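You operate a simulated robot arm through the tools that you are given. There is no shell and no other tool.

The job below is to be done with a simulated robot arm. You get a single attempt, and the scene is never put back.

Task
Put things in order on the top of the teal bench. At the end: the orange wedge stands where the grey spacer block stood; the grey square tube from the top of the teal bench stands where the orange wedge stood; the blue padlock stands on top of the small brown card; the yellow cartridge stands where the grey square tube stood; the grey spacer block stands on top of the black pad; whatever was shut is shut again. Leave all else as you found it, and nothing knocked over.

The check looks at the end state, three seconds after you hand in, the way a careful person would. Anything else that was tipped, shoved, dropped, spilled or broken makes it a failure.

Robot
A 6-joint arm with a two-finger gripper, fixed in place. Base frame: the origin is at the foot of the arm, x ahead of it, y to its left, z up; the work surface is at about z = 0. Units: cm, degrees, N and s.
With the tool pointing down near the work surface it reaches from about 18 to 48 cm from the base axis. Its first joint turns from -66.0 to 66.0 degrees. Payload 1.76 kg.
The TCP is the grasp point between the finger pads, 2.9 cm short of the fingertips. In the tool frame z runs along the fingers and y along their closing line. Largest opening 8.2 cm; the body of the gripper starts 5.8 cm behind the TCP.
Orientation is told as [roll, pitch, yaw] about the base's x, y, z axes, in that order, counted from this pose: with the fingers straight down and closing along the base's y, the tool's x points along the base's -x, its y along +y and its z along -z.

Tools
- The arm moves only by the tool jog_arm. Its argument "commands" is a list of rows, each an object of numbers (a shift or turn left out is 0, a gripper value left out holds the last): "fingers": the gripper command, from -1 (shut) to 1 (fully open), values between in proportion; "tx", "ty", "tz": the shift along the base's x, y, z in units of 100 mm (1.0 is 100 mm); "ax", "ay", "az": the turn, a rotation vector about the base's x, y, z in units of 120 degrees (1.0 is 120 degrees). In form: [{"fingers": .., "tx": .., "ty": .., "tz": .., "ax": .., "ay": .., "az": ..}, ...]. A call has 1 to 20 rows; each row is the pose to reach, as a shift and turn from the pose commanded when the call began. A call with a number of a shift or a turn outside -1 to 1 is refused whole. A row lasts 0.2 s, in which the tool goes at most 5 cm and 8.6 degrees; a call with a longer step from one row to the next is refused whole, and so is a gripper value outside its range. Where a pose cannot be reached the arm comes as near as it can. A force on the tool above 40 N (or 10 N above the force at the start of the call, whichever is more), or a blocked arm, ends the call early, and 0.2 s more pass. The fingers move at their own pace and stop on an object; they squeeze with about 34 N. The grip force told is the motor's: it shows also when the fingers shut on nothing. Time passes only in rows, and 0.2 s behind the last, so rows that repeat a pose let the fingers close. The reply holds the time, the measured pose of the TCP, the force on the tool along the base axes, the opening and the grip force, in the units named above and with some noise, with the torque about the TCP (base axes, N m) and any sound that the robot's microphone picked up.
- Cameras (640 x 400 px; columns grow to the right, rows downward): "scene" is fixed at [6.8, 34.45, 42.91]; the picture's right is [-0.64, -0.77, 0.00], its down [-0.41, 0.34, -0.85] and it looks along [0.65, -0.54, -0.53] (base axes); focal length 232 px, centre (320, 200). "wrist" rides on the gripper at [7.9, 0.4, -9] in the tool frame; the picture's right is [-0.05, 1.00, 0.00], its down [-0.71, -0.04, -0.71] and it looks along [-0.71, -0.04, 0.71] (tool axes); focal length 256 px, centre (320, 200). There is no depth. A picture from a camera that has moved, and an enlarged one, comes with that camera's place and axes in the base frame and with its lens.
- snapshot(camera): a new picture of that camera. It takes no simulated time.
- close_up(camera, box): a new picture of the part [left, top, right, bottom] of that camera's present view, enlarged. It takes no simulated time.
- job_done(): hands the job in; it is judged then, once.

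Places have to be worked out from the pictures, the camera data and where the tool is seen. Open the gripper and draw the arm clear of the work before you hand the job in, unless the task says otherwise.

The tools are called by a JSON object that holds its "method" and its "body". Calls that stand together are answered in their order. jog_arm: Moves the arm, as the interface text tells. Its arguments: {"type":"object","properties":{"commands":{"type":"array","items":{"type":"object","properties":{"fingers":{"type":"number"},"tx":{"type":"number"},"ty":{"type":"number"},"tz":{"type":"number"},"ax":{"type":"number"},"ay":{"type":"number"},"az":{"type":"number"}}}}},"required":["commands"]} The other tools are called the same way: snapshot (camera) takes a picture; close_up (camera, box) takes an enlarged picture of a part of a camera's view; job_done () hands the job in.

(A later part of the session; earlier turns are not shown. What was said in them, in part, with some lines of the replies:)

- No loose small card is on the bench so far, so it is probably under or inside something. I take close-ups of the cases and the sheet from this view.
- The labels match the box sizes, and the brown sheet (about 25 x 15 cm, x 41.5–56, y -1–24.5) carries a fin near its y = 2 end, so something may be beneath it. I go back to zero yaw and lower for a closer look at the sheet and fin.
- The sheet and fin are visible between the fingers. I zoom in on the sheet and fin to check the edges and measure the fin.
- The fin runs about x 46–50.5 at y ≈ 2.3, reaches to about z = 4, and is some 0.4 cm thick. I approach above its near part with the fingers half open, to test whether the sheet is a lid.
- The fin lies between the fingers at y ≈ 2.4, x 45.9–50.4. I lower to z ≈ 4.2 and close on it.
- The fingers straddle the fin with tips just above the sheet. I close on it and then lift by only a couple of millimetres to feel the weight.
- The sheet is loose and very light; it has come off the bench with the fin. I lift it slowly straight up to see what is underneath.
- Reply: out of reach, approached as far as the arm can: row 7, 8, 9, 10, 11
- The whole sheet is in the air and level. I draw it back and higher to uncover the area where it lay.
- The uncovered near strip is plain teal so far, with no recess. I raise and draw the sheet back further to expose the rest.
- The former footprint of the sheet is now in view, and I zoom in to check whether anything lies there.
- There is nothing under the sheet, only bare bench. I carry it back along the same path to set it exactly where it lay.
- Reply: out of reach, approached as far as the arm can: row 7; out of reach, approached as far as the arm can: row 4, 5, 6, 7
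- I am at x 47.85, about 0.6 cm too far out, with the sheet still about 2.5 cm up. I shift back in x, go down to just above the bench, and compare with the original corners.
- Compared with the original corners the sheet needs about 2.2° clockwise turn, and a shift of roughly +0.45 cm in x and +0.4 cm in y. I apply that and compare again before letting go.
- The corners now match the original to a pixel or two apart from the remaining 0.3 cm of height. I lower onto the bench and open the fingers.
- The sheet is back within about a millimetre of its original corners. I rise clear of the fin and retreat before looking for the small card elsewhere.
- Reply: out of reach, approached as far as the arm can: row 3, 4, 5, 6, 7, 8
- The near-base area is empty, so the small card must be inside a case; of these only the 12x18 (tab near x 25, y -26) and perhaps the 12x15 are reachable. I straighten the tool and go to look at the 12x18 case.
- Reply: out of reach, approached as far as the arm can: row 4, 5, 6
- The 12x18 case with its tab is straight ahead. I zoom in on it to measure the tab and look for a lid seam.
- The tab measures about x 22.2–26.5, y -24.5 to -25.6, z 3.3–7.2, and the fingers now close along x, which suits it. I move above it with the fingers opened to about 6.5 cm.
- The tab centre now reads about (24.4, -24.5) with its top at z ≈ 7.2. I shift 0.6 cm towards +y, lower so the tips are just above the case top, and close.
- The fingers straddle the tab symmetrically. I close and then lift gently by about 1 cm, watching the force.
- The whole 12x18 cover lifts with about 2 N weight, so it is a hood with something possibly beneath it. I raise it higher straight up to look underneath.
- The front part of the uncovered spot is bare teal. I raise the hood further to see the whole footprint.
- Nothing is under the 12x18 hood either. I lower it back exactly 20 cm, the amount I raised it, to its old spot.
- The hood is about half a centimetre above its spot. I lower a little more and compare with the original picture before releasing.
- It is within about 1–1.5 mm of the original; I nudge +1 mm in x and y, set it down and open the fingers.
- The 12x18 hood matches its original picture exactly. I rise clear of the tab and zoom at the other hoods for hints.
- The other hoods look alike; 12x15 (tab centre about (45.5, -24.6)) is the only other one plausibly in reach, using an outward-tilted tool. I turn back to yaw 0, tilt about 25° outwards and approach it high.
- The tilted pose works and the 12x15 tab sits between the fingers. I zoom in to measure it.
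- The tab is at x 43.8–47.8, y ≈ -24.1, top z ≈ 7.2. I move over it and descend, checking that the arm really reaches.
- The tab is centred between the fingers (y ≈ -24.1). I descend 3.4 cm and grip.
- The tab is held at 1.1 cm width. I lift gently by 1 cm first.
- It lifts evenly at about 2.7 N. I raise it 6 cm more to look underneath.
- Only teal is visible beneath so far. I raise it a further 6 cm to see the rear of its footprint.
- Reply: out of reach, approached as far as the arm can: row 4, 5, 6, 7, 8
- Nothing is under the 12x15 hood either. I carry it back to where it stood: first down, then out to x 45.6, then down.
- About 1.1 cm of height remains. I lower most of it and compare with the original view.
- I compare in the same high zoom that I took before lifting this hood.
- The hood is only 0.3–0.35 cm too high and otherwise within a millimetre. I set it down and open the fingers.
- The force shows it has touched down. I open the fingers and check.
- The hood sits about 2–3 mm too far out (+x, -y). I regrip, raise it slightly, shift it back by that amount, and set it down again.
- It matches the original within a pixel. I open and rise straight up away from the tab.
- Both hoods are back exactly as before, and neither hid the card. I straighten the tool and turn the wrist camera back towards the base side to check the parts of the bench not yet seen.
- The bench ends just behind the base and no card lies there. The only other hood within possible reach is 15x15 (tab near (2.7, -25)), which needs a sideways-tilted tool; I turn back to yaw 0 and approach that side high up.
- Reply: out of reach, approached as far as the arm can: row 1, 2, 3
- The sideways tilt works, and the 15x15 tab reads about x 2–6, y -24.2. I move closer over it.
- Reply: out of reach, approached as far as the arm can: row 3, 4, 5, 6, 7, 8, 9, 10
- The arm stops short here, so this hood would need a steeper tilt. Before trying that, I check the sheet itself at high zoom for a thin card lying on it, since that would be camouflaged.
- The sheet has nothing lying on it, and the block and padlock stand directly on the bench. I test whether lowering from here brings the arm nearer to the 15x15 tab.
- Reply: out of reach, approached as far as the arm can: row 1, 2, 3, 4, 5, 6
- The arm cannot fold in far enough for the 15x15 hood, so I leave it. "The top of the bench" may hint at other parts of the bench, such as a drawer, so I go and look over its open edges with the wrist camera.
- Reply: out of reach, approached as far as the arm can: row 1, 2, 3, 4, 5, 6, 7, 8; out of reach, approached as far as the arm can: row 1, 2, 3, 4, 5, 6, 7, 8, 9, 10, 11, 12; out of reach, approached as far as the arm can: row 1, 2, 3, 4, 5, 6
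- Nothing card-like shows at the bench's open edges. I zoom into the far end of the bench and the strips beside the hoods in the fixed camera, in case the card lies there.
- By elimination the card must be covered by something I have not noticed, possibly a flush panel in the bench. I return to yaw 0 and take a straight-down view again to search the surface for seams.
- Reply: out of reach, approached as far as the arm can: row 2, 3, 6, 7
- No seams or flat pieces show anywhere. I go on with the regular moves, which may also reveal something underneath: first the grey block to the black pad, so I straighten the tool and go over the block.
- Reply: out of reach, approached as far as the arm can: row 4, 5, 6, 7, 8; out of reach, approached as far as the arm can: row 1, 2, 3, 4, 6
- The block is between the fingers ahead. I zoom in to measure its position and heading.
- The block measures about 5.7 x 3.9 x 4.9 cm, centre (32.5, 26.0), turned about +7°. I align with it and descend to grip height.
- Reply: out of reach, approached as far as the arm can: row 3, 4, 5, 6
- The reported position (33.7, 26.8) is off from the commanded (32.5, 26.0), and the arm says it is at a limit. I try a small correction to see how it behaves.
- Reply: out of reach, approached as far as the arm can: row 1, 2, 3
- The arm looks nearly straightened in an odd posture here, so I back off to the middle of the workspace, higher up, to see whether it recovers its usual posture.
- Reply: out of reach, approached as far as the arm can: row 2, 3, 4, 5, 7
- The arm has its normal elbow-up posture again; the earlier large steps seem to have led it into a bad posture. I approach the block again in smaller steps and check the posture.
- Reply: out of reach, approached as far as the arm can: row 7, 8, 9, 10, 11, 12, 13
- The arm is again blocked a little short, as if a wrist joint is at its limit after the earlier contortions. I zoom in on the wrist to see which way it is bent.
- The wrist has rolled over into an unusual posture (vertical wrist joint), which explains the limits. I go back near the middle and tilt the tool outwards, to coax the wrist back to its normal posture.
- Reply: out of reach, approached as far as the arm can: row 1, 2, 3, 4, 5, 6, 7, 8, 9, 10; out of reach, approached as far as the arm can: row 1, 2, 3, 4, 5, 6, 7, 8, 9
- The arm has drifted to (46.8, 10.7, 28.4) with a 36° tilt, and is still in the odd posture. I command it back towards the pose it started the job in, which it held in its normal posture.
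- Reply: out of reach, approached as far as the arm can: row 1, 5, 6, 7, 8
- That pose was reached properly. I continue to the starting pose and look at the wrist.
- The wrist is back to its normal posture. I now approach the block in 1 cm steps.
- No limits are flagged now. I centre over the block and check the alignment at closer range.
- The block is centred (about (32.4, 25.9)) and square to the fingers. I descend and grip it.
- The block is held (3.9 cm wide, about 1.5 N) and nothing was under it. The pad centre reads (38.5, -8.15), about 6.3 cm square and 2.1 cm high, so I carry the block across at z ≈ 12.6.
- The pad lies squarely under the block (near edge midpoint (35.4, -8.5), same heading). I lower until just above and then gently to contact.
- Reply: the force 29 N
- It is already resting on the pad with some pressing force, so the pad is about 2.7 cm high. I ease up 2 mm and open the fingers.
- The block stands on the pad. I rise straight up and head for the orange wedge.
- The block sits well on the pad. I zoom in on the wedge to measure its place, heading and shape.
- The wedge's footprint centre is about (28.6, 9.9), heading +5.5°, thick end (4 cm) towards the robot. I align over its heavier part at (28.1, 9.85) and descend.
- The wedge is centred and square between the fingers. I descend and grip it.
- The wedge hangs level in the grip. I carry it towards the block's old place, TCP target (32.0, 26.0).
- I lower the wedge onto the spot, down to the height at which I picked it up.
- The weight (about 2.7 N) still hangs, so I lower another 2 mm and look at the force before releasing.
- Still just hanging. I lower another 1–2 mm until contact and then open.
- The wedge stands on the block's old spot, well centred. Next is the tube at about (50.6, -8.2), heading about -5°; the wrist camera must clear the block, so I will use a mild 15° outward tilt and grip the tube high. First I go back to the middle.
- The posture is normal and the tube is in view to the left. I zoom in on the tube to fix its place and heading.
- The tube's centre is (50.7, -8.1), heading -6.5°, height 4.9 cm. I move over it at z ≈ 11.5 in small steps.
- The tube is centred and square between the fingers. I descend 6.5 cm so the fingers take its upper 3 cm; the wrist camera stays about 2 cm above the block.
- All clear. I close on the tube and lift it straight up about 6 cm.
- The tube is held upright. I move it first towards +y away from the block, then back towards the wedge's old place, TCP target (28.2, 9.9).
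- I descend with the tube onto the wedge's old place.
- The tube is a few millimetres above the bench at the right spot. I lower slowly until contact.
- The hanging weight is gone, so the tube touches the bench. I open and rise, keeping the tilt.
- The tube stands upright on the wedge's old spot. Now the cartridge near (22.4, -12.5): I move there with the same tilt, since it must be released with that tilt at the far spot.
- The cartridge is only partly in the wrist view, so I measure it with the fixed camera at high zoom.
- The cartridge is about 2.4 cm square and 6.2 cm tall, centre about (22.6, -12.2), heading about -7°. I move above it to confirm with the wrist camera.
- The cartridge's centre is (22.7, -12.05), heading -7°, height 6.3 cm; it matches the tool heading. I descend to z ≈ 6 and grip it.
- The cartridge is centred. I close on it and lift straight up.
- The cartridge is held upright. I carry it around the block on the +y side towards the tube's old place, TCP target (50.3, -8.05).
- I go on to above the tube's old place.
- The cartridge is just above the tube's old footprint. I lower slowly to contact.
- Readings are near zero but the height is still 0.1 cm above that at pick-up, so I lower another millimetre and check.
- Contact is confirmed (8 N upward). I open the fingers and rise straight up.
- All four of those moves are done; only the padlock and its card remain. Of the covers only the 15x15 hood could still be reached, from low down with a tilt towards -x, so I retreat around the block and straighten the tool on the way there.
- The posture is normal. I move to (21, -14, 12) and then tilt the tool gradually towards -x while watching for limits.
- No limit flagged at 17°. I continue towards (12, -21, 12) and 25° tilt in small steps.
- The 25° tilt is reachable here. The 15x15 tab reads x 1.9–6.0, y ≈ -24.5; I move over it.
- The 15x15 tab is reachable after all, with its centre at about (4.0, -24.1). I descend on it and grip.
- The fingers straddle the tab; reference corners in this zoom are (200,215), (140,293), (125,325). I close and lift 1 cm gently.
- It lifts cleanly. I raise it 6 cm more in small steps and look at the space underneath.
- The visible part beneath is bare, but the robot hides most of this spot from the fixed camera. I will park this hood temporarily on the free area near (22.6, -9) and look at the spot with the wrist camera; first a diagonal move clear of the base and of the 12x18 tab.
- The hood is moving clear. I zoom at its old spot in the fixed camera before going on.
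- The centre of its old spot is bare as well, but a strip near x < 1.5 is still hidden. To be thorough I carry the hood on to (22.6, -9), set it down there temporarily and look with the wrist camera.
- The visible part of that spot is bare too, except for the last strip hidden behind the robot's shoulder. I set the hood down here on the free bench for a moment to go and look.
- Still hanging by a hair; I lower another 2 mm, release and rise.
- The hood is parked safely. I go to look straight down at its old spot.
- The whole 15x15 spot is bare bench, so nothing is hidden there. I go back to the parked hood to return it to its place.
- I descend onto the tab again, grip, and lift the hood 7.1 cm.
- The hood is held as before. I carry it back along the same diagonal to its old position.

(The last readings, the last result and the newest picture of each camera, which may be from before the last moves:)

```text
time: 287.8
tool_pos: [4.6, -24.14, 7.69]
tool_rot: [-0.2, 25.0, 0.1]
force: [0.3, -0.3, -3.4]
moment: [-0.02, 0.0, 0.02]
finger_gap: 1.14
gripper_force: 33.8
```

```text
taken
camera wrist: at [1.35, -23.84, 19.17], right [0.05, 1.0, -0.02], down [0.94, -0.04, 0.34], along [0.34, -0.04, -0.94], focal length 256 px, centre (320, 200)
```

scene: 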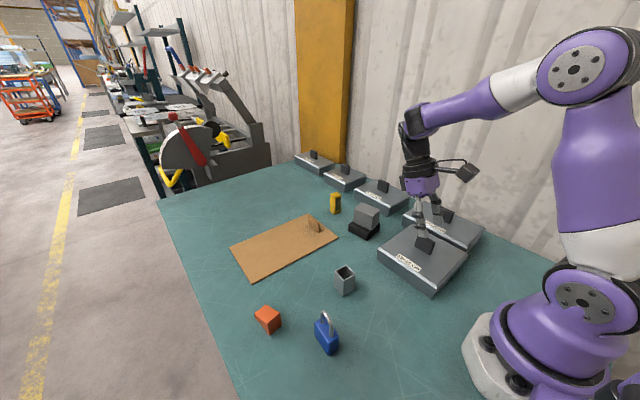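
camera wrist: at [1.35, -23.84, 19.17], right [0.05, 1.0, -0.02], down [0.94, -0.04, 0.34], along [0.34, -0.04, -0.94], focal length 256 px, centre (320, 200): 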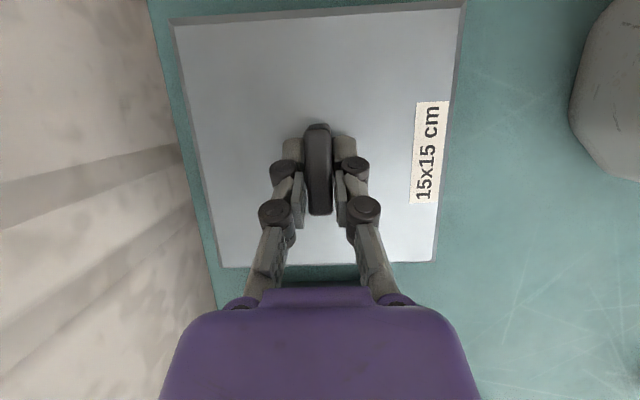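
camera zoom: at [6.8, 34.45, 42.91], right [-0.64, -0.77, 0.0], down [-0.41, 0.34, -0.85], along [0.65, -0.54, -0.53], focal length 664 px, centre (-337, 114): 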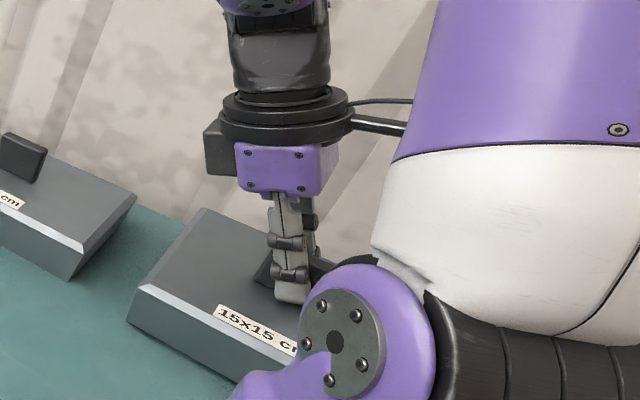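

The remaining offset is mainly height. I lower 3 mm and compare again with the reference corners.

{"method": "jog_arm", "body": {"commands": [{"tz": -0.015, "tx": 0.01, "ty": 0.01}, {"tz": -0.03, "tx": 0.015, "ty": 0.018}, {"tz": -0.03, "tx": 0.015, "ty": 0.018}]}}

{"method": "close_up", "body": {"camera": "scene", "box": [460, 160, 640, 300]}}

```text
time: 288.6
tool_pos: [4.68, -23.94, 7.38]
tool_rot: [-0.2, 25.1, 0.0]
force: [-1.0, -0.6, -3.2]
moment: [0.0, -0.01, 0.0]
finger_gap: 1.15
gripper_force: 34.1
```

```text
2.86 times, centred on (550, 230) of scene
camera zoom: at [6.8, 34.45, 42.91], right [-0.64, -0.77, 0.0], down [-0.41, 0.34, -0.85], along [0.65, -0.54, -0.53], focal length 664 px, centre (-337, 114)
```

zoom: 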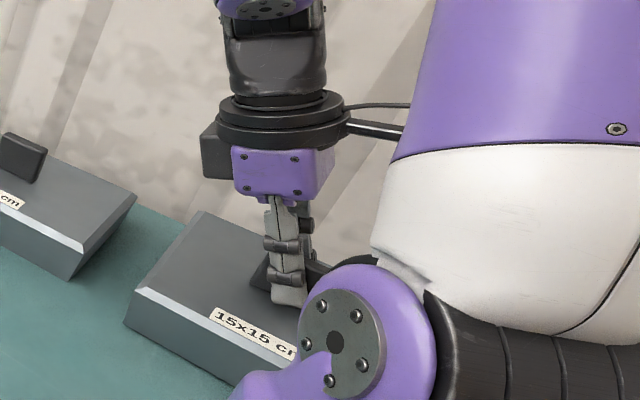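

Nearly exact; I take back half of the last shift, lower to contact and release.

{"method": "jog_arm", "body": {"commands": [{"tx": -0.006, "ty": -0.008, "tz": -0.01}, {"tx": -0.006, "ty": -0.008, "tz": -0.02}, {"tx": -0.006, "ty": -0.008, "tz": -0.025}, {"tx": -0.006, "ty": -0.008, "tz": -0.025}]}}

{"method": "jog_arm", "body": {"commands": [{"fingers": -0.8}, {"fingers": -0.4}, {"fingers": 0.3}, {"fingers": 0.3}]}}

{"method": "close_up", "body": {"camera": "scene", "box": [460, 160, 640, 300]}}

{"method": "snapshot", "body": {"camera": "wrist"}}

```text
time: 289.6
tool_pos: [4.74, -24.21, 7.08]
tool_rot: [-0.1, 25.1, -0.2]
force: [1.3, 6.2, 17.9]
moment: [0.21, -0.35, -0.01]
finger_gap: 1.14
gripper_force: 34.4
```

```text
time: 290.6
tool_pos: [4.6, -24.21, 7.12]
tool_rot: [-0.2, 25.1, 0.0]
force: [-0.5, 0.2, -0.3]
moment: [-0.03, -0.03, 0.03]
finger_gap: 5.31
gripper_force: 0.1
```

```text
2.86 times, centred on (550, 230) of scene
camera zoom: at [6.8, 34.45, 42.91], right [-0.64, -0.77, 0.0], down [-0.41, 0.34, -0.85], along [0.65, -0.54, -0.53], focal length 664 px, centre (-337, 114)
```

zoom: 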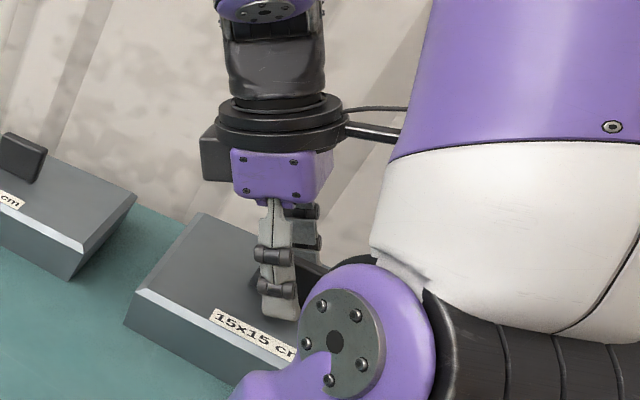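

```text
taken
camera wrist: at [1.39, -23.88, 18.57], right [0.05, 1.0, -0.02], down [0.94, -0.04, 0.34], along [0.34, -0.04, -0.94], focal length 256 px, centre (320, 200)
```

wrist: 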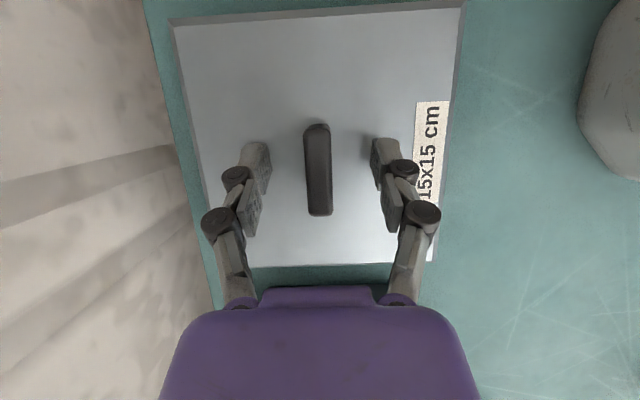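

The hood sits about 3 mm too close to the wall, from the fingers centring its tab at the first grip. I regrip, raise it slightly, move it 3 mm in +y and set it down.

{"method": "jog_arm", "body": {"commands": [{"fingers": -1}, {"fingers": -1}, {"fingers": -1}, {"tz": 0.03}, {"tz": 0.05}, {"tz": 0.05, "ty": 0.015}, {"tz": 0.05, "ty": 0.03}, {"tz": 0.03, "ty": 0.03}, {"tz": 0.01, "ty": 0.03}, {"tz": 0.01, "ty": 0.03}]}}

{"method": "jog_arm", "body": {"commands": [{"fingers": -0.8}, {"fingers": -0.4}, {"fingers": 0.3}, {"fingers": 0.3}]}}

{"method": "close_up", "body": {"camera": "scene", "box": [460, 160, 640, 300]}}

{"method": "snapshot", "body": {"camera": "wrist"}}

```text
time: 292.8
tool_pos: [4.74, -23.9, 7.22]
tool_rot: [-0.2, 25.2, 0.0]
force: [0.1, 0.4, -3.2]
moment: [0.01, -0.02, 0.02]
finger_gap: 1.15
gripper_force: 33.8
```

```text
time: 293.8
tool_pos: [4.74, -23.77, 7.27]
tool_rot: [-0.1, 25.1, 0.0]
force: [0.0, -0.1, -0.2]
moment: [-0.02, 0.0, 0.02]
finger_gap: 5.33
gripper_force: 0.1
```

```text
2.86 times, centred on (550, 230) of scene
camera zoom: at [6.8, 34.45, 42.91], right [-0.64, -0.77, 0.0], down [-0.41, 0.34, -0.85], along [0.65, -0.54, -0.53], focal length 664 px, centre (-337, 114)
```

zoom: 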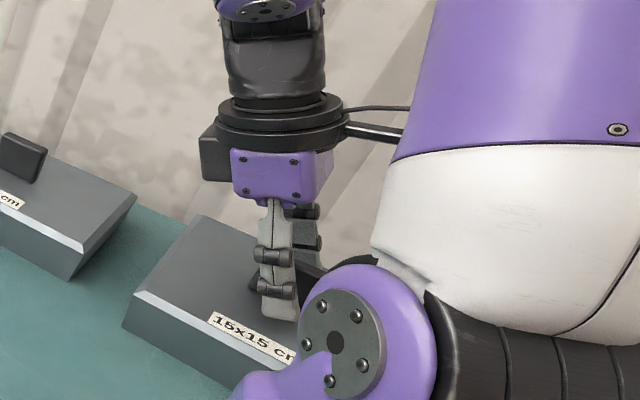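

```text
taken
camera wrist: at [1.39, -23.5, 18.76], right [0.05, 1.0, -0.02], down [0.94, -0.04, 0.34], along [0.34, -0.04, -0.94], focal length 256 px, centre (320, 200)
```

wrist: 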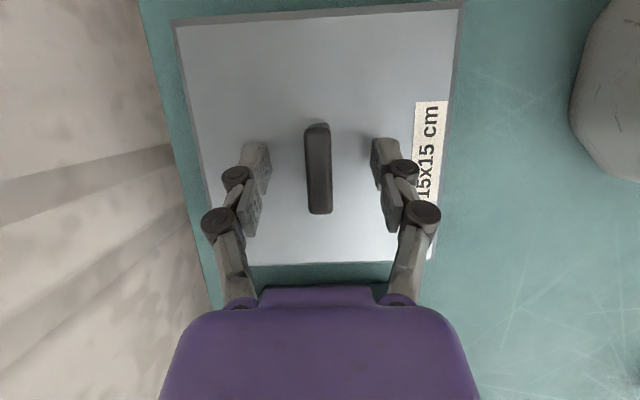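

The hood is within about 2 mm of its original position. I rise and retreat the way I came, straightening the tool at low height.

{"method": "jog_arm", "body": {"commands": [{"tz": 0.08}, {"tz": 0.16}, {"tz": 0.24}, {"tz": 0.32}, {"tz": 0.4}, {"tz": 0.47}, {"tz": 0.47, "tx": 0.07, "ty": 0.03}, {"tz": 0.47, "tx": 0.14, "ty": 0.06}, {"tz": 0.47, "tx": 0.21, "ty": 0.09}, {"tz": 0.47, "tx": 0.28, "ty": 0.12}, {"tz": 0.47, "tx": 0.35, "ty": 0.15}, {"tz": 0.47, "tx": 0.42, "ty": 0.18}, {"tz": 0.47, "tx": 0.49, "ty": 0.21}, {"tz": 0.47, "tx": 0.56, "ty": 0.24}, {"tz": 0.47, "tx": 0.63, "ty": 0.27}, {"tz": 0.47, "tx": 0.7, "ty": 0.3}, {"tz": 0.47, "tx": 0.7, "ty": 0.3}]}}

{"method": "jog_arm", "body": {"commands": [{"tx": 0.07, "ty": 0.05, "ay": -0.01}, {"tx": 0.14, "ty": 0.1, "ay": -0.03}, {"tx": 0.21, "ty": 0.15, "ay": -0.05}, {"tx": 0.28, "ty": 0.2, "ay": -0.07}, {"tx": 0.35, "ty": 0.25, "ay": -0.09}, {"tx": 0.42, "ty": 0.32, "ay": -0.11}, {"tx": 0.49, "ty": 0.4, "ay": -0.13}, {"tx": 0.56, "ty": 0.48, "ay": -0.15}, {"tx": 0.63, "ty": 0.56, "ay": -0.17}, {"tx": 0.7, "ty": 0.64, "ay": -0.19}, {"tx": 0.77, "ty": 0.72, "ay": -0.209}, {"tx": 0.84, "ty": 0.8, "ay": -0.209}, {"tx": 0.84, "ty": 0.8, "ay": -0.209}]}}

{"method": "snapshot", "body": {"camera": "scene"}}

```text
time: 297.4
tool_pos: [11.69, -20.81, 11.93]
tool_rot: [-0.1, 25.1, 0.0]
force: [-0.9, -0.1, 0.0]
moment: [0.0, 0.02, -0.03]
finger_gap: 5.34
gripper_force: 0.0
```

```text
time: 300.2
tool_pos: [20.07, -12.86, 12.09]
tool_rot: [-0.2, -0.1, 0.1]
force: [-0.2, 0.2, -0.7]
moment: [-0.02, 0.0, -0.01]
finger_gap: 5.31
gripper_force: 0.1
```

```text
taken
```

scene: 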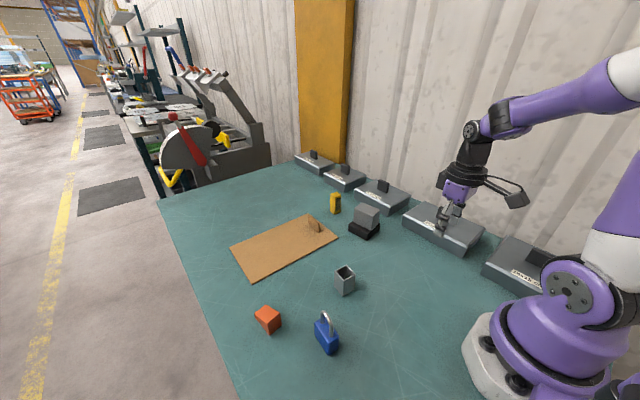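

All is normal again. All reachable covers have proved empty, so the finned brown sheet is the only brown card within reach and I take it as the card meant; the padlock will go near its middle at about (47.5, 12). I move towards the padlock, tilting 15° outwards for the later reach.

{"method": "jog_arm", "body": {"commands": [{"tx": 0.05, "ty": 0.1, "tz": 0.03}, {"tx": 0.1, "ty": 0.2, "tz": 0.06}, {"tx": 0.15, "ty": 0.3, "tz": 0.09}, {"tx": 0.2, "ty": 0.4, "tz": 0.12}, {"tx": 0.25, "ty": 0.5, "tz": 0.15}, {"tx": 0.3, "ty": 0.6, "tz": 0.18}, {"tx": 0.35, "ty": 0.7, "tz": 0.2}, {"tx": 0.4, "ty": 0.8, "tz": 0.2}, {"tx": 0.45, "ty": 0.9, "tz": 0.2}, {"tx": 0.5, "ty": 1.0, "tz": 0.2}, {"tx": 0.5, "ty": 1.0, "tz": 0.2}]}}

{"method": "jog_arm", "body": {"commands": [{"ty": 0.1, "ay": -0.01}, {"ty": 0.2, "ay": -0.03}, {"ty": 0.3, "ay": -0.05}, {"ty": 0.4, "ay": -0.07}, {"ty": 0.5, "ay": -0.09}, {"ty": 0.6, "ay": -0.11}, {"ty": 0.7, "ay": -0.124}, {"ty": 0.8, "ay": -0.124}, {"ty": 0.9, "ay": -0.124}, {"ty": 1.0, "ay": -0.124}, {"ty": 1.0, "ay": -0.124}]}}

{"method": "jog_arm", "body": {"commands": [{"ty": 0.1, "tx": -0.03}, {"ty": 0.2, "tx": -0.06}, {"ty": 0.3, "tx": -0.09}, {"ty": 0.4, "tx": -0.12}, {"ty": 0.5, "tx": -0.15}, {"ty": 0.6, "tx": -0.18}, {"ty": 0.7, "tx": -0.21}, {"ty": 0.8, "tx": -0.24}, {"ty": 0.9, "tx": -0.27}, {"ty": 1.0, "tx": -0.3}, {"ty": 1.0, "tx": -0.3}]}}

{"method": "snapshot", "body": {"camera": "wrist"}}

{"method": "snapshot", "body": {"camera": "scene"}}

```text
time: 302.6
tool_pos: [25.02, -2.88, 13.94]
tool_rot: [-0.1, 0.1, 0.0]
force: [0.2, 0.6, -0.4]
moment: [0.01, 0.01, -0.01]
finger_gap: 5.33
gripper_force: 0.0
```

```text
time: 305.0
tool_pos: [24.95, 7.38, 14.1]
tool_rot: [-0.1, -14.8, 0.0]
force: [-0.4, 0.1, 0.6]
moment: [0.02, -0.02, 0.01]
finger_gap: 5.33
gripper_force: 0.1
```

```text
time: 307.4
tool_pos: [22.06, 17.19, 14.1]
tool_rot: [-0.1, -14.7, -0.1]
force: [-1.5, -0.3, -0.1]
moment: [0.03, 0.01, -0.03]
finger_gap: 5.32
gripper_force: 0.1
```

```text
taken
camera wrist: at [12.17, 17.54, 20.73], right [0.05, 1.0, 0.01], down [0.5, -0.04, 0.86], along [0.86, -0.04, -0.5], focal length 256 px, centre (320, 200)
```

wrist: 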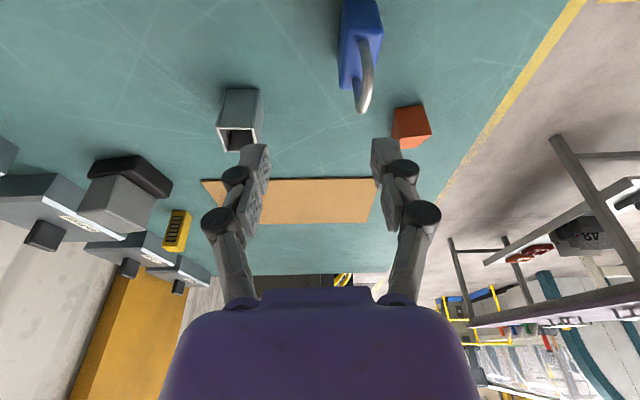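

```text
taken
```

scene: 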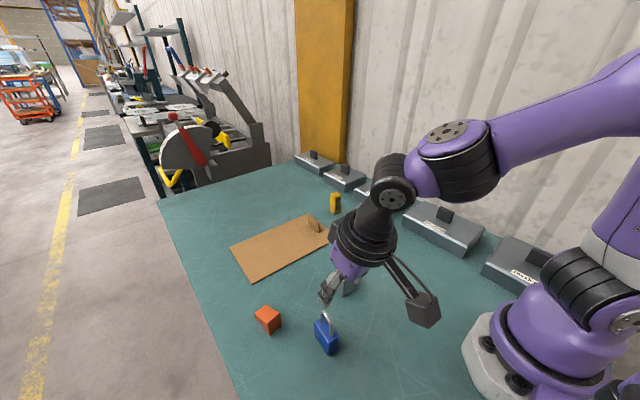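

The padlock is in view. I zoom in to measure its body and shackle.

{"method": "close_up", "body": {"camera": "wrist", "box": [300, 0, 420, 120]}}

{"method": "close_up", "body": {"camera": "scene", "box": [300, 300, 360, 360]}}

```text
3.33 times, centred on (360, 60) of wrist
camera zoom: at [12.17, 17.54, 20.73], right [0.05, 1.0, 0.01], down [0.5, -0.04, 0.86], along [0.86, -0.04, -0.5], focal length 853 px, centre (187, 667)
```

zoom: 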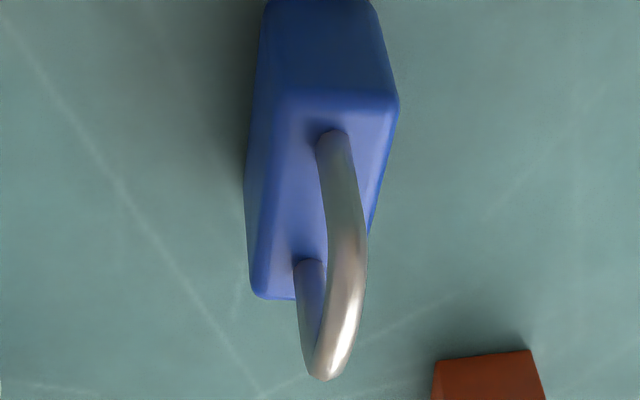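

```text
6.67 times, centred on (330, 330) of scene
camera zoom: at [6.8, 34.45, 42.91], right [-0.64, -0.77, 0.0], down [-0.41, 0.34, -0.85], along [0.65, -0.54, -0.53], focal length 1548 px, centre (253, -667)
```

zoom: 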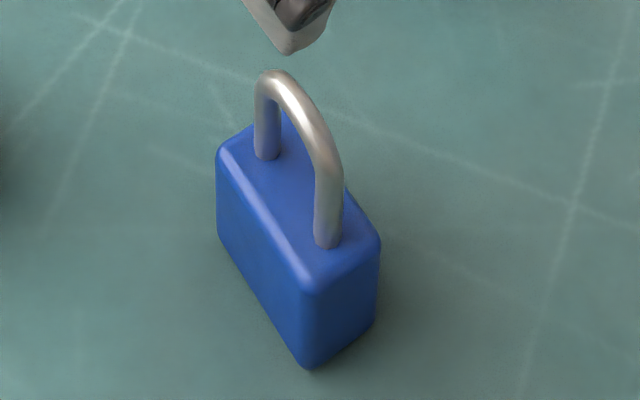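

The padlock's body is about 4.2 x 2.4 x 3.9 cm, centre (22.5, 20.0), heading about -4.5°, shackle up to about 8 cm. I align over it and come down part of the way.

{"method": "jog_arm", "body": {"commands": [{"ty": 0.1, "az": -0.012}, {"ty": 0.2, "az": -0.025}, {"ty": 0.28, "az": -0.037}, {"ty": 0.28, "az": -0.037, "tz": -0.1}, {"ty": 0.28, "az": -0.037, "tz": -0.2}, {"ty": 0.28, "az": -0.037, "tz": -0.2}]}}

{"method": "snapshot", "body": {"camera": "wrist"}}

{"method": "close_up", "body": {"camera": "scene", "box": [260, 230, 400, 370]}}

```text
time: 308.8
tool_pos: [22.06, 20.11, 12.1]
tool_rot: [-0.1, -14.7, -4.3]
force: [-1.1, 0.7, -0.9]
moment: [0.0, 0.01, 0.02]
finger_gap: 5.3
gripper_force: 0.1
```

```text
taken
camera wrist: at [12.27, 21.16, 18.65], right [0.13, 0.99, 0.01], down [0.5, -0.07, 0.86], along [0.86, -0.11, -0.5], focal length 256 px, centre (320, 200)
```

wrist: 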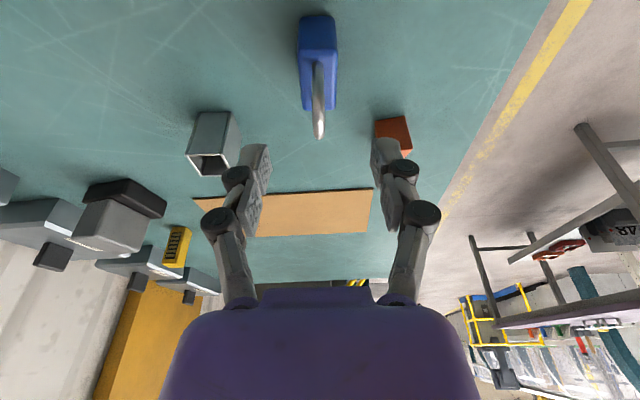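

```text
2.86 times, centred on (330, 300) of scene
camera zoom: at [6.8, 34.45, 42.91], right [-0.64, -0.77, 0.0], down [-0.41, 0.34, -0.85], along [0.65, -0.54, -0.53], focal length 664 px, centre (291, -86)
```

zoom: 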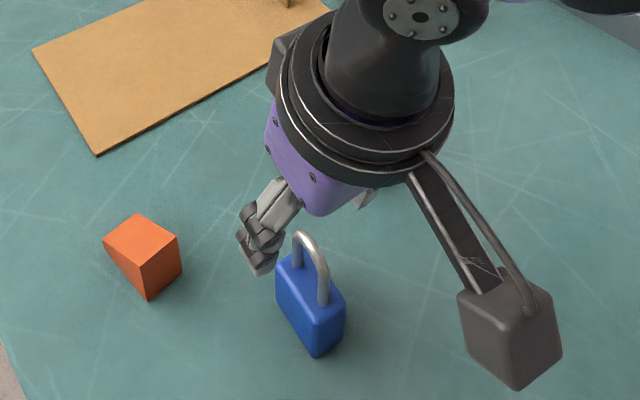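

The padlock is centred between the fingers. I descend further, keeping an eye on the shackle clearance.

{"method": "jog_arm", "body": {"commands": [{"tz": -0.1}, {"tz": -0.2}, {"tz": -0.3}, {"tz": -0.4}, {"tz": -0.5}, {"tz": -0.5}]}}

{"method": "snapshot", "body": {"camera": "wrist"}}

{"method": "close_up", "body": {"camera": "scene", "box": [260, 230, 400, 370]}}

```text
time: 310.2
tool_pos: [22.12, 19.97, 7.06]
tool_rot: [-0.1, -14.8, -4.3]
force: [-0.3, 0.8, -0.4]
moment: [-0.02, 0.02, 0.01]
finger_gap: 5.32
gripper_force: 0.0
```

```text
taken
camera wrist: at [12.3, 21.04, 13.55], right [0.13, 0.99, 0.01], down [0.5, -0.07, 0.86], along [0.86, -0.11, -0.5], focal length 256 px, centre (320, 200)
```

wrist: 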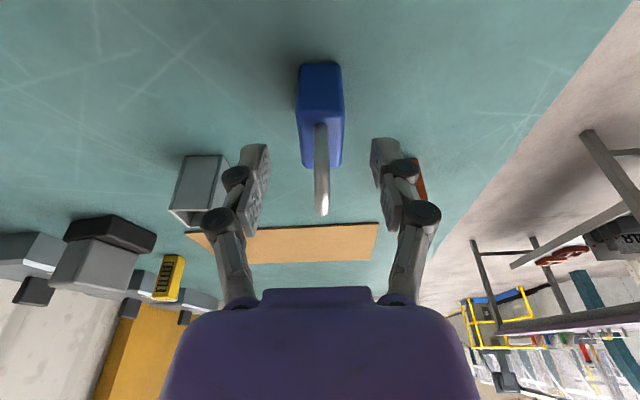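

```text
2.86 times, centred on (330, 300) of scene
camera zoom: at [6.8, 34.45, 42.91], right [-0.64, -0.77, 0.0], down [-0.41, 0.34, -0.85], along [0.65, -0.54, -0.53], focal length 664 px, centre (291, -86)
```

zoom: 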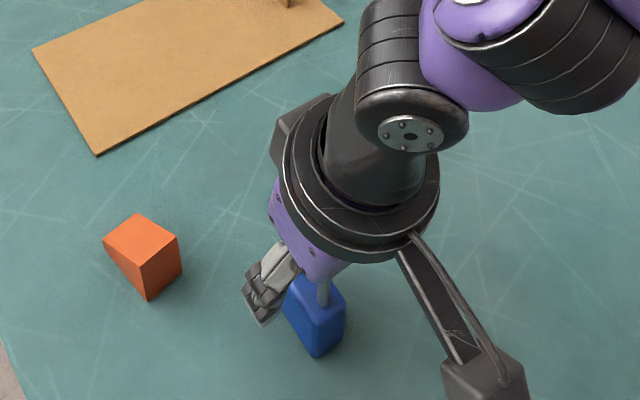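

The shackle top is at about z = 8, which clears the palm with about 1.5 cm to spare at my grip height. I descend the last 3 cm.

{"method": "jog_arm", "body": {"commands": [{"tz": -0.08}, {"tz": -0.16}, {"tz": -0.24}, {"tz": -0.3}, {"tz": -0.3}]}}

{"method": "snapshot", "body": {"camera": "wrist"}}

```text
time: 311.4
tool_pos: [22.1, 20.07, 3.82]
tool_rot: [-0.1, -14.8, -4.4]
force: [-0.2, 0.9, 0.5]
moment: [0.0, 0.0, 0.0]
finger_gap: 5.32
gripper_force: 0.0
```

```text
taken
camera wrist: at [12.3, 21.11, 10.59], right [0.13, 0.99, 0.01], down [0.5, -0.08, 0.86], along [0.86, -0.11, -0.5], focal length 256 px, centre (320, 200)
```

wrist: 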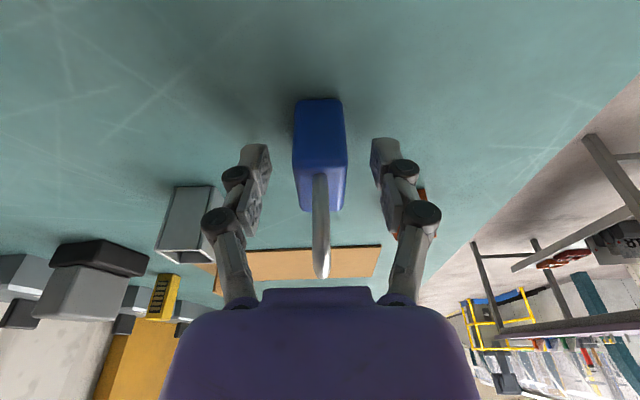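

No contact with the shackle. I close on the body and lift.

{"method": "jog_arm", "body": {"commands": [{"fingers": -1}, {"fingers": -1}, {"fingers": -1}, {"fingers": -1}]}}

{"method": "jog_arm", "body": {"commands": [{"tz": 0.05}, {"tz": 0.1}, {"tz": 0.2}, {"tz": 0.3}, {"tz": 0.4}, {"tz": 0.5}, {"tz": 0.6}, {"tz": 0.7}, {"tz": 0.8}, {"tz": 0.9}, {"tz": 0.9}]}}

{"method": "snapshot", "body": {"camera": "wrist"}}

{"method": "close_up", "body": {"camera": "scene", "box": [230, 190, 430, 370]}}

```text
time: 312.4
tool_pos: [22.26, 19.97, 4.04]
tool_rot: [-0.1, -14.9, -4.4]
force: [0.6, 2.8, 8.3]
moment: [0.04, -0.04, 0.03]
finger_gap: 2.31
gripper_force: 34.0
```

```text
time: 314.8
tool_pos: [22.14, 19.92, 12.96]
tool_rot: [0.0, -14.7, -4.6]
force: [0.2, 0.6, -1.8]
moment: [0.01, 0.01, 0.01]
finger_gap: 2.28
gripper_force: 34.1
```

```text
taken
camera wrist: at [12.29, 21.08, 19.63], right [0.13, 0.99, 0.01], down [0.5, -0.07, 0.86], along [0.86, -0.11, -0.5], focal length 256 px, centre (320, 200)
```

wrist: 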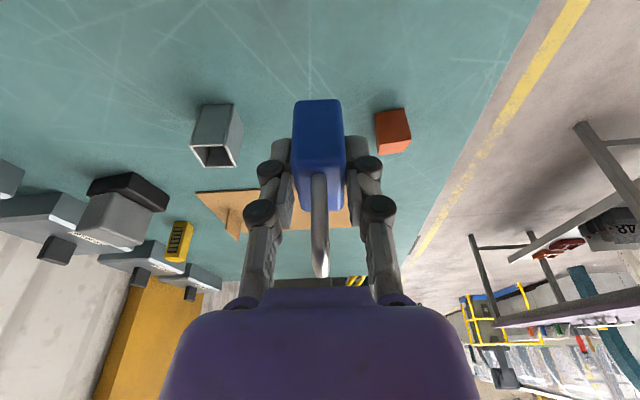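

```text
2.22 times, centred on (330, 280) of scene
camera zoom: at [6.8, 34.45, 42.91], right [-0.64, -0.77, 0.0], down [-0.41, 0.34, -0.85], along [0.65, -0.54, -0.53], focal length 516 px, centre (298, 22)
```

zoom: 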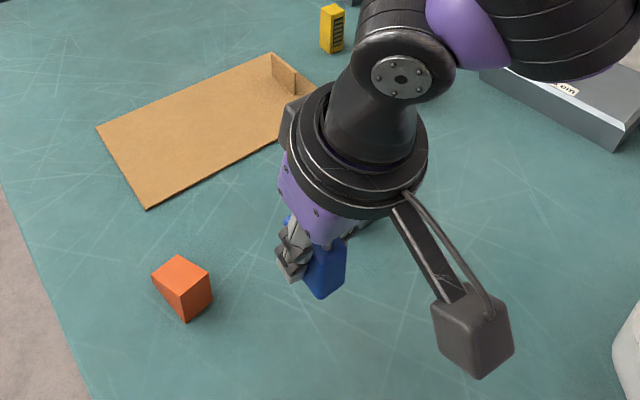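

The padlock is held upright. I carry it over the sheet, TCP target (47.1, 12.0).

{"method": "jog_arm", "body": {"commands": [{"tx": 0.1, "ty": -0.03}, {"tx": 0.2, "ty": -0.06}, {"tx": 0.3, "ty": -0.1}, {"tx": 0.4, "ty": -0.13}, {"tx": 0.5, "ty": -0.16}, {"tx": 0.6, "ty": -0.2}, {"tx": 0.7, "ty": -0.23}, {"tx": 0.8, "ty": -0.26}, {"tx": 0.9, "ty": -0.3}, {"tx": 1.0, "ty": -0.33}, {"tx": 1.0, "ty": -0.33}]}}

{"method": "jog_arm", "body": {"commands": [{"tx": 0.1, "ty": -0.03}, {"tx": 0.2, "ty": -0.06}, {"tx": 0.3, "ty": -0.1}, {"tx": 0.4, "ty": -0.13}, {"tx": 0.5, "ty": -0.16}, {"tx": 0.6, "ty": -0.2}, {"tx": 0.7, "ty": -0.23}, {"tx": 0.8, "ty": -0.26}, {"tx": 0.9, "ty": -0.3}, {"tx": 1.0, "ty": -0.33}, {"tx": 1.0, "ty": -0.33}]}}

{"method": "jog_arm", "body": {"commands": [{"tx": 0.1, "ty": -0.03, "tz": -0.03}, {"tx": 0.2, "ty": -0.06, "tz": -0.06}, {"tx": 0.3, "ty": -0.1, "tz": -0.1}, {"tx": 0.4, "ty": -0.12, "tz": -0.1}, {"tx": 0.5, "ty": -0.13, "tz": -0.1}, {"tx": 0.5, "ty": -0.13, "tz": -0.1}]}}

{"method": "snapshot", "body": {"camera": "wrist"}}

{"method": "snapshot", "body": {"camera": "scene"}}

```text
time: 317.2
tool_pos: [32.19, 16.6, 13.0]
tool_rot: [0.0, -14.8, -4.6]
force: [-0.1, 0.2, -0.9]
moment: [0.01, 0.01, -0.01]
finger_gap: 2.28
gripper_force: 34.3
```

```text
time: 319.6
tool_pos: [41.97, 13.3, 13.02]
tool_rot: [-0.1, -14.9, -4.4]
force: [0.5, 0.3, -1.2]
moment: [-0.03, 0.02, 0.02]
finger_gap: 2.32
gripper_force: 33.6
```

```text
time: 321.0
tool_pos: [47.05, 11.93, 11.93]
tool_rot: [-0.1, -14.8, -4.4]
force: [0.5, -0.3, -0.3]
moment: [0.02, 0.02, 0.02]
finger_gap: 2.27
gripper_force: 33.5
```

```text
taken
camera wrist: at [37.31, 13.05, 18.46], right [0.13, 0.99, 0.01], down [0.5, -0.07, 0.86], along [0.86, -0.11, -0.5], focal length 256 px, centre (320, 200)
```

wrist: 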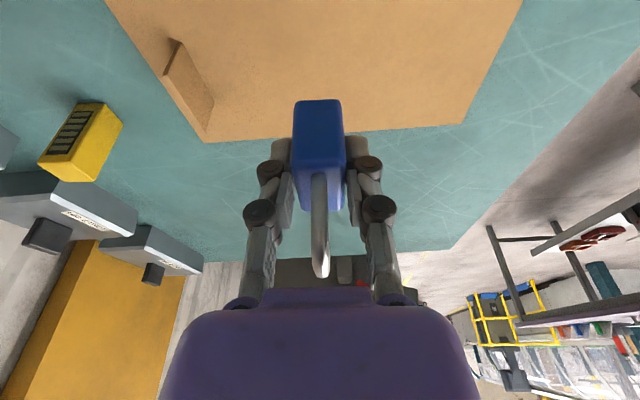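

```text
taken
```

scene: 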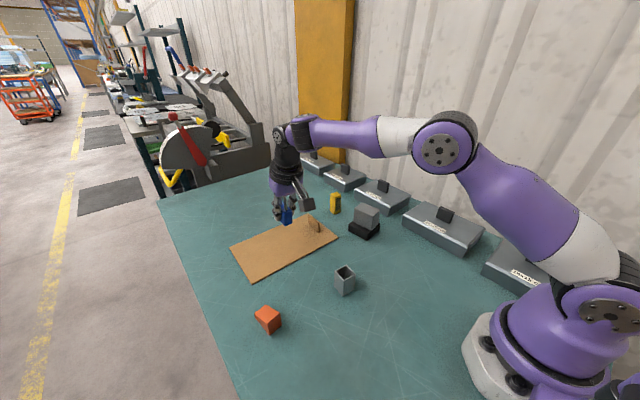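

The padlock's old spot is bare bench too. I lower the padlock onto the middle of the sheet.

{"method": "jog_arm", "body": {"commands": [{"tz": -0.1}, {"tz": -0.2}, {"tz": -0.3}, {"tz": -0.4}, {"tz": -0.5}, {"tz": -0.6}, {"tz": -0.66}, {"tz": -0.7}, {"tz": -0.7}]}}

{"method": "close_up", "body": {"camera": "scene", "box": [220, 160, 360, 290]}}

```text
time: 323.0
tool_pos: [46.92, 12.08, 4.93]
tool_rot: [-0.1, -14.7, -4.4]
force: [-0.3, 0.1, -0.7]
moment: [0.01, -0.01, -0.01]
finger_gap: 2.32
gripper_force: 34.1
```

```text
3.08 times, centred on (290, 225) of scene
camera zoom: at [6.8, 34.45, 42.91], right [-0.64, -0.77, 0.0], down [-0.41, 0.34, -0.85], along [0.65, -0.54, -0.53], focal length 714 px, centre (412, 123)
```

zoom: 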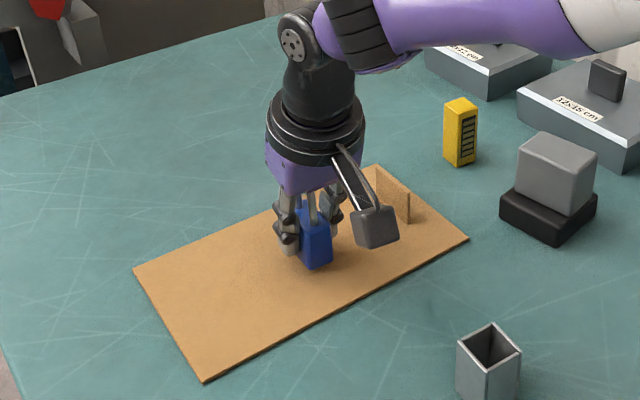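

The padlock is a few millimetres above the sheet. I lower gently until it touches.

{"method": "jog_arm", "body": {"commands": [{"tz": -0.012}, {"tz": -0.024}, {"tz": -0.036}, {"tz": -0.036}]}}

```text
time: 324.0
tool_pos: [47.05, 12.05, 4.59]
tool_rot: [-0.1, -14.8, -4.6]
force: [-0.1, 0.3, -1.8]
moment: [-0.01, -0.02, -0.02]
finger_gap: 2.31
gripper_force: 33.6
```

{"method": "jog_arm", "body": {"commands": [{"tz": -0.01}, {"tz": -0.018}, {"tz": -0.018}]}}

```text
time: 324.8
tool_pos: [46.94, 12.13, 4.4]
tool_rot: [-0.1, -14.8, -4.4]
force: [0.0, 0.5, -0.5]
moment: [0.04, 0.05, 0.0]
finger_gap: 2.31
gripper_force: 33.9
```

The weight is beginning to come off; one more millimetre.

{"method": "jog_arm", "body": {"commands": [{"tz": -0.006}, {"tz": -0.01}, {"tz": -0.01}]}}

```text
time: 325.6
tool_pos: [47.11, 12.06, 4.37]
tool_rot: [-0.1, -15.0, -4.5]
force: [-1.2, 0.1, 10.1]
moment: [0.04, 0.08, 0.0]
finger_gap: 2.29
gripper_force: 34.6
```

Contact is firm. I open the fingers and rise straight up.

{"method": "jog_arm", "body": {"commands": [{"fingers": -0.4}, {"fingers": -0.25}, {"fingers": 0.0}, {"fingers": 0.3}, {"fingers": 0.3}]}}

{"method": "jog_arm", "body": {"commands": [{"tz": 0.08}, {"tz": 0.16}, {"tz": 0.24}, {"tz": 0.32}, {"tz": 0.4}, {"tz": 0.48}, {"tz": 0.56}, {"tz": 0.64}, {"tz": 0.72}, {"tz": 0.8}, {"tz": 0.8}]}}

{"method": "close_up", "body": {"camera": "scene", "box": [220, 160, 360, 290]}}

{"method": "snapshot", "body": {"camera": "wrist"}}

```text
time: 326.8
tool_pos: [47.03, 12.06, 4.4]
tool_rot: [-0.2, -14.8, -4.5]
force: [-0.3, -0.3, 0.7]
moment: [-0.02, 0.0, 0.01]
finger_gap: 5.32
gripper_force: 0.0
```

```text
time: 329.2
tool_pos: [47.02, 12.16, 12.41]
tool_rot: [-0.1, -14.9, -4.5]
force: [0.1, 0.5, 0.4]
moment: [-0.03, -0.01, 0.01]
finger_gap: 5.31
gripper_force: 0.0
```

```text
3.08 times, centred on (290, 225) of scene
camera zoom: at [6.8, 34.45, 42.91], right [-0.64, -0.77, 0.0], down [-0.41, 0.34, -0.85], along [0.65, -0.54, -0.53], focal length 714 px, centre (412, 123)
```

zoom: 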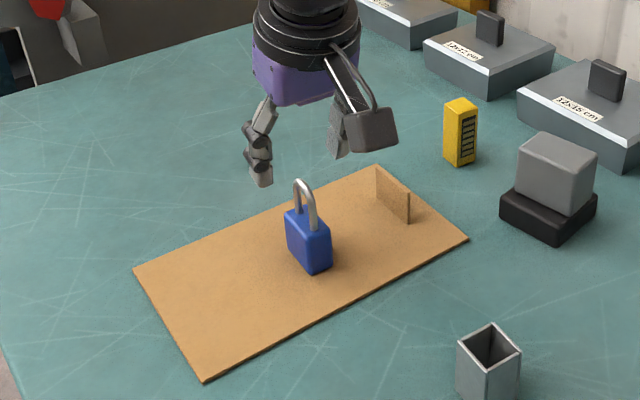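

```text
taken
camera wrist: at [37.23, 13.16, 19.07], right [0.13, 0.99, 0.01], down [0.5, -0.07, 0.86], along [0.86, -0.11, -0.5], focal length 256 px, centre (320, 200)
```

wrist: 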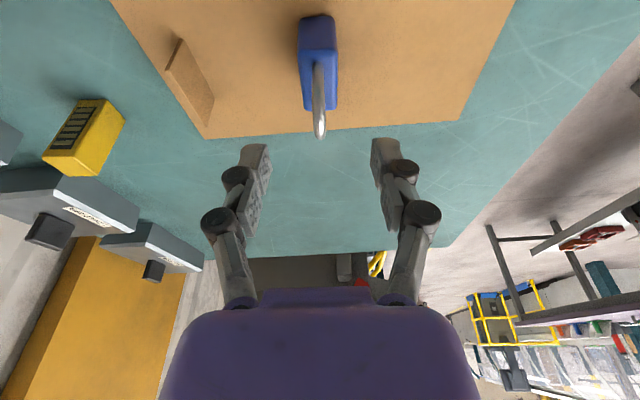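

The padlock stands on the sheet. I withdraw the arm upwards and back, then verify everything in the fixed camera.

{"method": "jog_arm", "body": {"commands": [{"tx": -0.08, "tz": 0.04}, {"tx": -0.16, "tz": 0.08}, {"tx": -0.24, "tz": 0.12}, {"tx": -0.32, "tz": 0.16}, {"tx": -0.4, "tz": 0.2}, {"tx": -0.5, "tz": 0.25, "ay": 0.02}, {"tx": -0.6, "tz": 0.3, "ay": 0.04}, {"tx": -0.7, "tz": 0.35, "ay": 0.06}, {"tx": -0.8, "tz": 0.4, "ay": 0.08}, {"tx": -0.9, "tz": 0.45, "ay": 0.1}, {"tx": -1.0, "tz": 0.5, "ay": 0.124}, {"tx": -1.0, "tz": 0.5, "ay": 0.124}]}}

{"method": "jog_arm", "body": {"commands": [{"tx": -0.08, "tz": 0.08, "ty": -0.05}, {"tx": -0.16, "tz": 0.16, "ty": -0.1}, {"tx": -0.24, "tz": 0.24, "ty": -0.15}, {"tx": -0.32, "tz": 0.32, "ty": -0.2}, {"tx": -0.4, "tz": 0.4, "ty": -0.25}, {"tx": -0.48, "tz": 0.48, "ty": -0.3}, {"tx": -0.56, "tz": 0.56, "ty": -0.35}, {"tx": -0.64, "tz": 0.64, "ty": -0.4}, {"tx": -0.7, "tz": 0.72, "ty": -0.45}, {"tx": -0.75, "tz": 0.8, "ty": -0.5}, {"tx": -0.8, "tz": 0.88, "ty": -0.55}, {"tx": -0.8, "tz": 0.95, "ty": -0.6}, {"tx": -0.8, "tz": 0.95, "ty": -0.6}]}}

{"method": "snapshot", "body": {"camera": "scene"}}

{"method": "close_up", "body": {"camera": "scene", "box": [220, 180, 400, 292]}}

{"method": "snapshot", "body": {"camera": "wrist"}}

```text
time: 331.8
tool_pos: [36.93, 11.99, 17.44]
tool_rot: [-1.3, 0.1, -4.3]
force: [-0.5, -0.3, -0.7]
moment: [0.0, 0.0, 0.01]
finger_gap: 5.33
gripper_force: 0.0
```

```text
time: 334.6
tool_pos: [30.37, 7.38, 25.83]
tool_rot: [-0.1, 0.4, -4.3]
force: [1.0, 1.3, -0.2]
moment: [-0.04, 0.03, 0.02]
finger_gap: 5.35
gripper_force: 0.1
out of reach, approached as far as the arm can: row 11, 12
```

```text
taken
```

scene: 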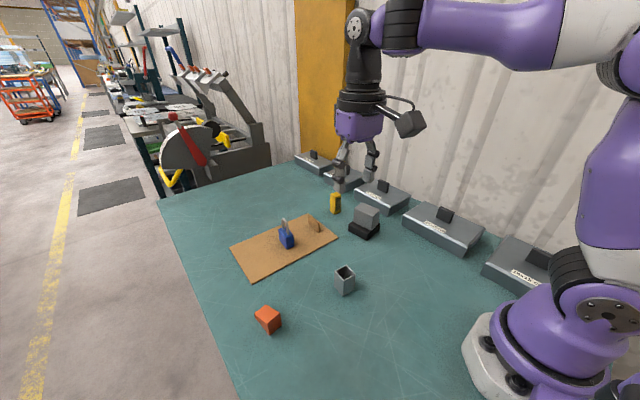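

```text
3.56 times, centred on (310, 236) of scene
camera zoom: at [6.8, 34.45, 42.91], right [-0.64, -0.77, 0.0], down [-0.41, 0.34, -0.85], along [0.65, -0.54, -0.53], focal length 826 px, centre (356, 72)
```

zoom: 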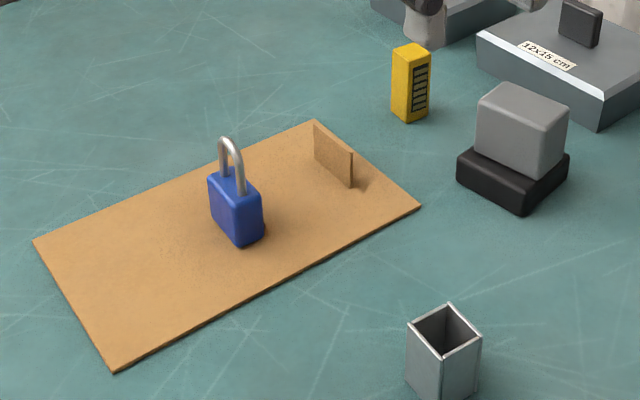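

```text
taken
camera wrist: at [22.55, 8.21, 34.79], right [0.13, 0.99, 0.0], down [0.7, -0.09, 0.7], along [0.7, -0.09, -0.71], focal length 256 px, centre (320, 200)
```

wrist: 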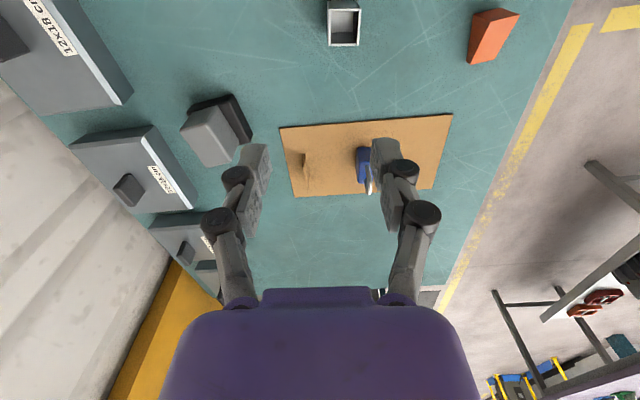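

The sheet's corners match the original within a pixel or two and all moved items stand. I make a last comparison of the hoods and the tube and wedge spots with the initial pictures.

{"method": "close_up", "body": {"camera": "scene", "box": [380, 190, 560, 302]}}

{"method": "close_up", "body": {"camera": "scene", "box": [280, 140, 440, 240]}}

{"method": "close_up", "body": {"camera": "scene", "box": [230, 260, 390, 360]}}

```text
3.56 times, centred on (470, 246) of scene
camera zoom: at [6.8, 34.45, 42.91], right [-0.64, -0.77, 0.0], down [-0.41, 0.34, -0.85], along [0.65, -0.54, -0.53], focal length 826 px, centre (-213, 36)
```

zoom: 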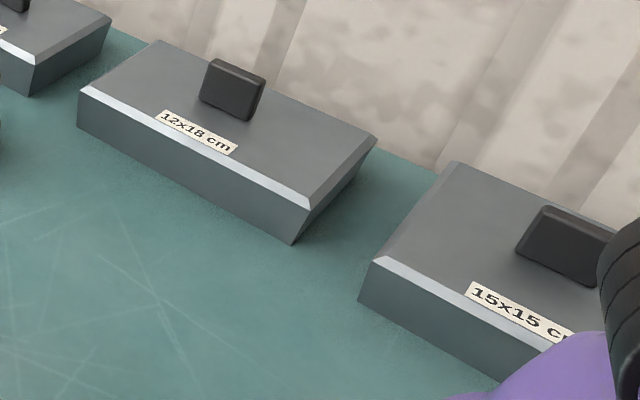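

```text
4.00 times, centred on (360, 190) of scene
camera zoom: at [6.8, 34.45, 42.91], right [-0.64, -0.77, 0.0], down [-0.41, 0.34, -0.85], along [0.65, -0.54, -0.53], focal length 929 px, centre (160, 240)
```

zoom: 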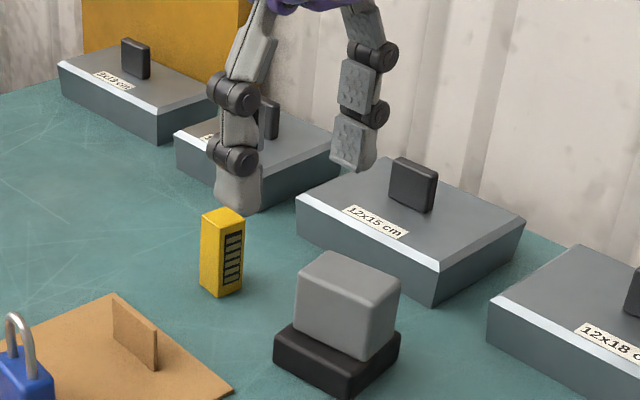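

```text
4.00 times, centred on (310, 310) of scene
camera zoom: at [6.8, 34.45, 42.91], right [-0.64, -0.77, 0.0], down [-0.41, 0.34, -0.85], along [0.65, -0.54, -0.53], focal length 929 px, centre (360, -240)
```

zoom: 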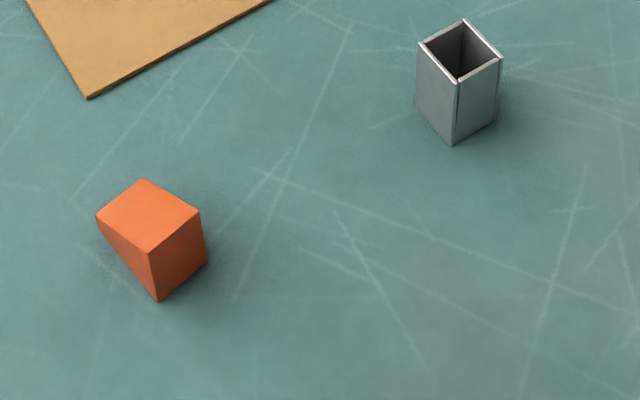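

Everything matches: the hoods are within about 2 mm of where they were and all items stand on their new places. I open the gripper fully with the arm clear above the work.

{"method": "jog_arm", "body": {"commands": [{"fingers": 1, "tz": 0.05}, {"fingers": 1, "tz": 0.1}, {"fingers": 1, "tz": 0.15}, {"fingers": 1, "tz": 0.2}, {"fingers": 1, "tz": 0.2}, {"fingers": 1, "tz": 0.2}]}}

{"method": "snapshot", "body": {"camera": "scene"}}

```text
time: 336.0
tool_pos: [29.05, 6.12, 28.88]
tool_rot: [-1.3, 0.0, -4.3]
force: [-0.7, 0.0, 0.0]
moment: [-0.02, 0.0, -0.02]
finger_gap: 8.2
gripper_force: 0.1
out of reach, approached as far as the arm can: row 1
```

```text
taken
```

scene: 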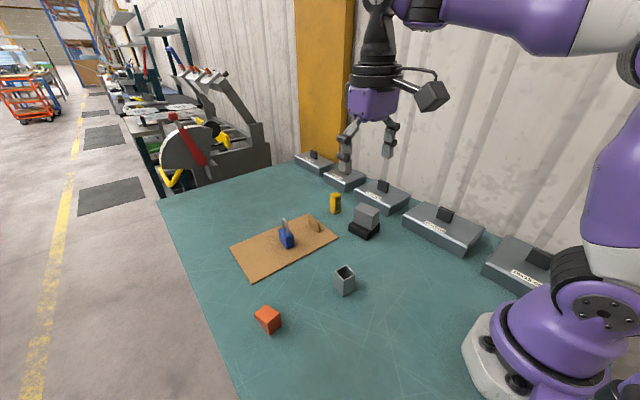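

The gripper is open and clear of the work. The four other moves are done: the wedge stands on the block's spot, the tube on the wedge's spot, the cartridge on the tube's spot, and the block on the pad. The padlock stands on the finned brown sheet, the only brown card I found. I searched under the sheet and the three reachable hoods and found no smaller one; the two far hoods (12x12 and 9x18) were out of reach and stay unchecked. I hand in.

{"method": "job_done", "body": {}}

```text
The job is handed in.
```

I handed the job in with four of the five placements done as asked. The padlock is the doubtful one, because I never found anything clearly matching "the small brown card".

| Item | Where it stands now | Status |
|---|---|---|
| Grey spacer block | On top of the black pad | Done |
| Orange wedge | Where the grey spacer block stood | Done |
| Grey square tube | Where the orange wedge stood | Done |
| Yellow cartridge | Where the grey square tube stood | Done |
| Blue padlock | On the brown sheet with the upright fin | My best guess |

- **The card:** the sheet measures about 25 x 15 cm, so "small" is a poor fit. It was the only brown card I could find. I looked under it and under the 12x18, 12x15 and 15x15 covers, and all were empty. The 12x12 and 9x18 covers were out of the arm's reach, so the real card could be under one of those. If so, the padlock is in the wrong place.
- **Things I moved while searching:** I lifted the sheet and those three covers and set them back within about 1 to 3 mm of where they were. The 15x15 cover was also parked on open bench for a short while before going back.
- **Final state:** nothing was knocked over. The gripper is open and the arm is clear of the work.
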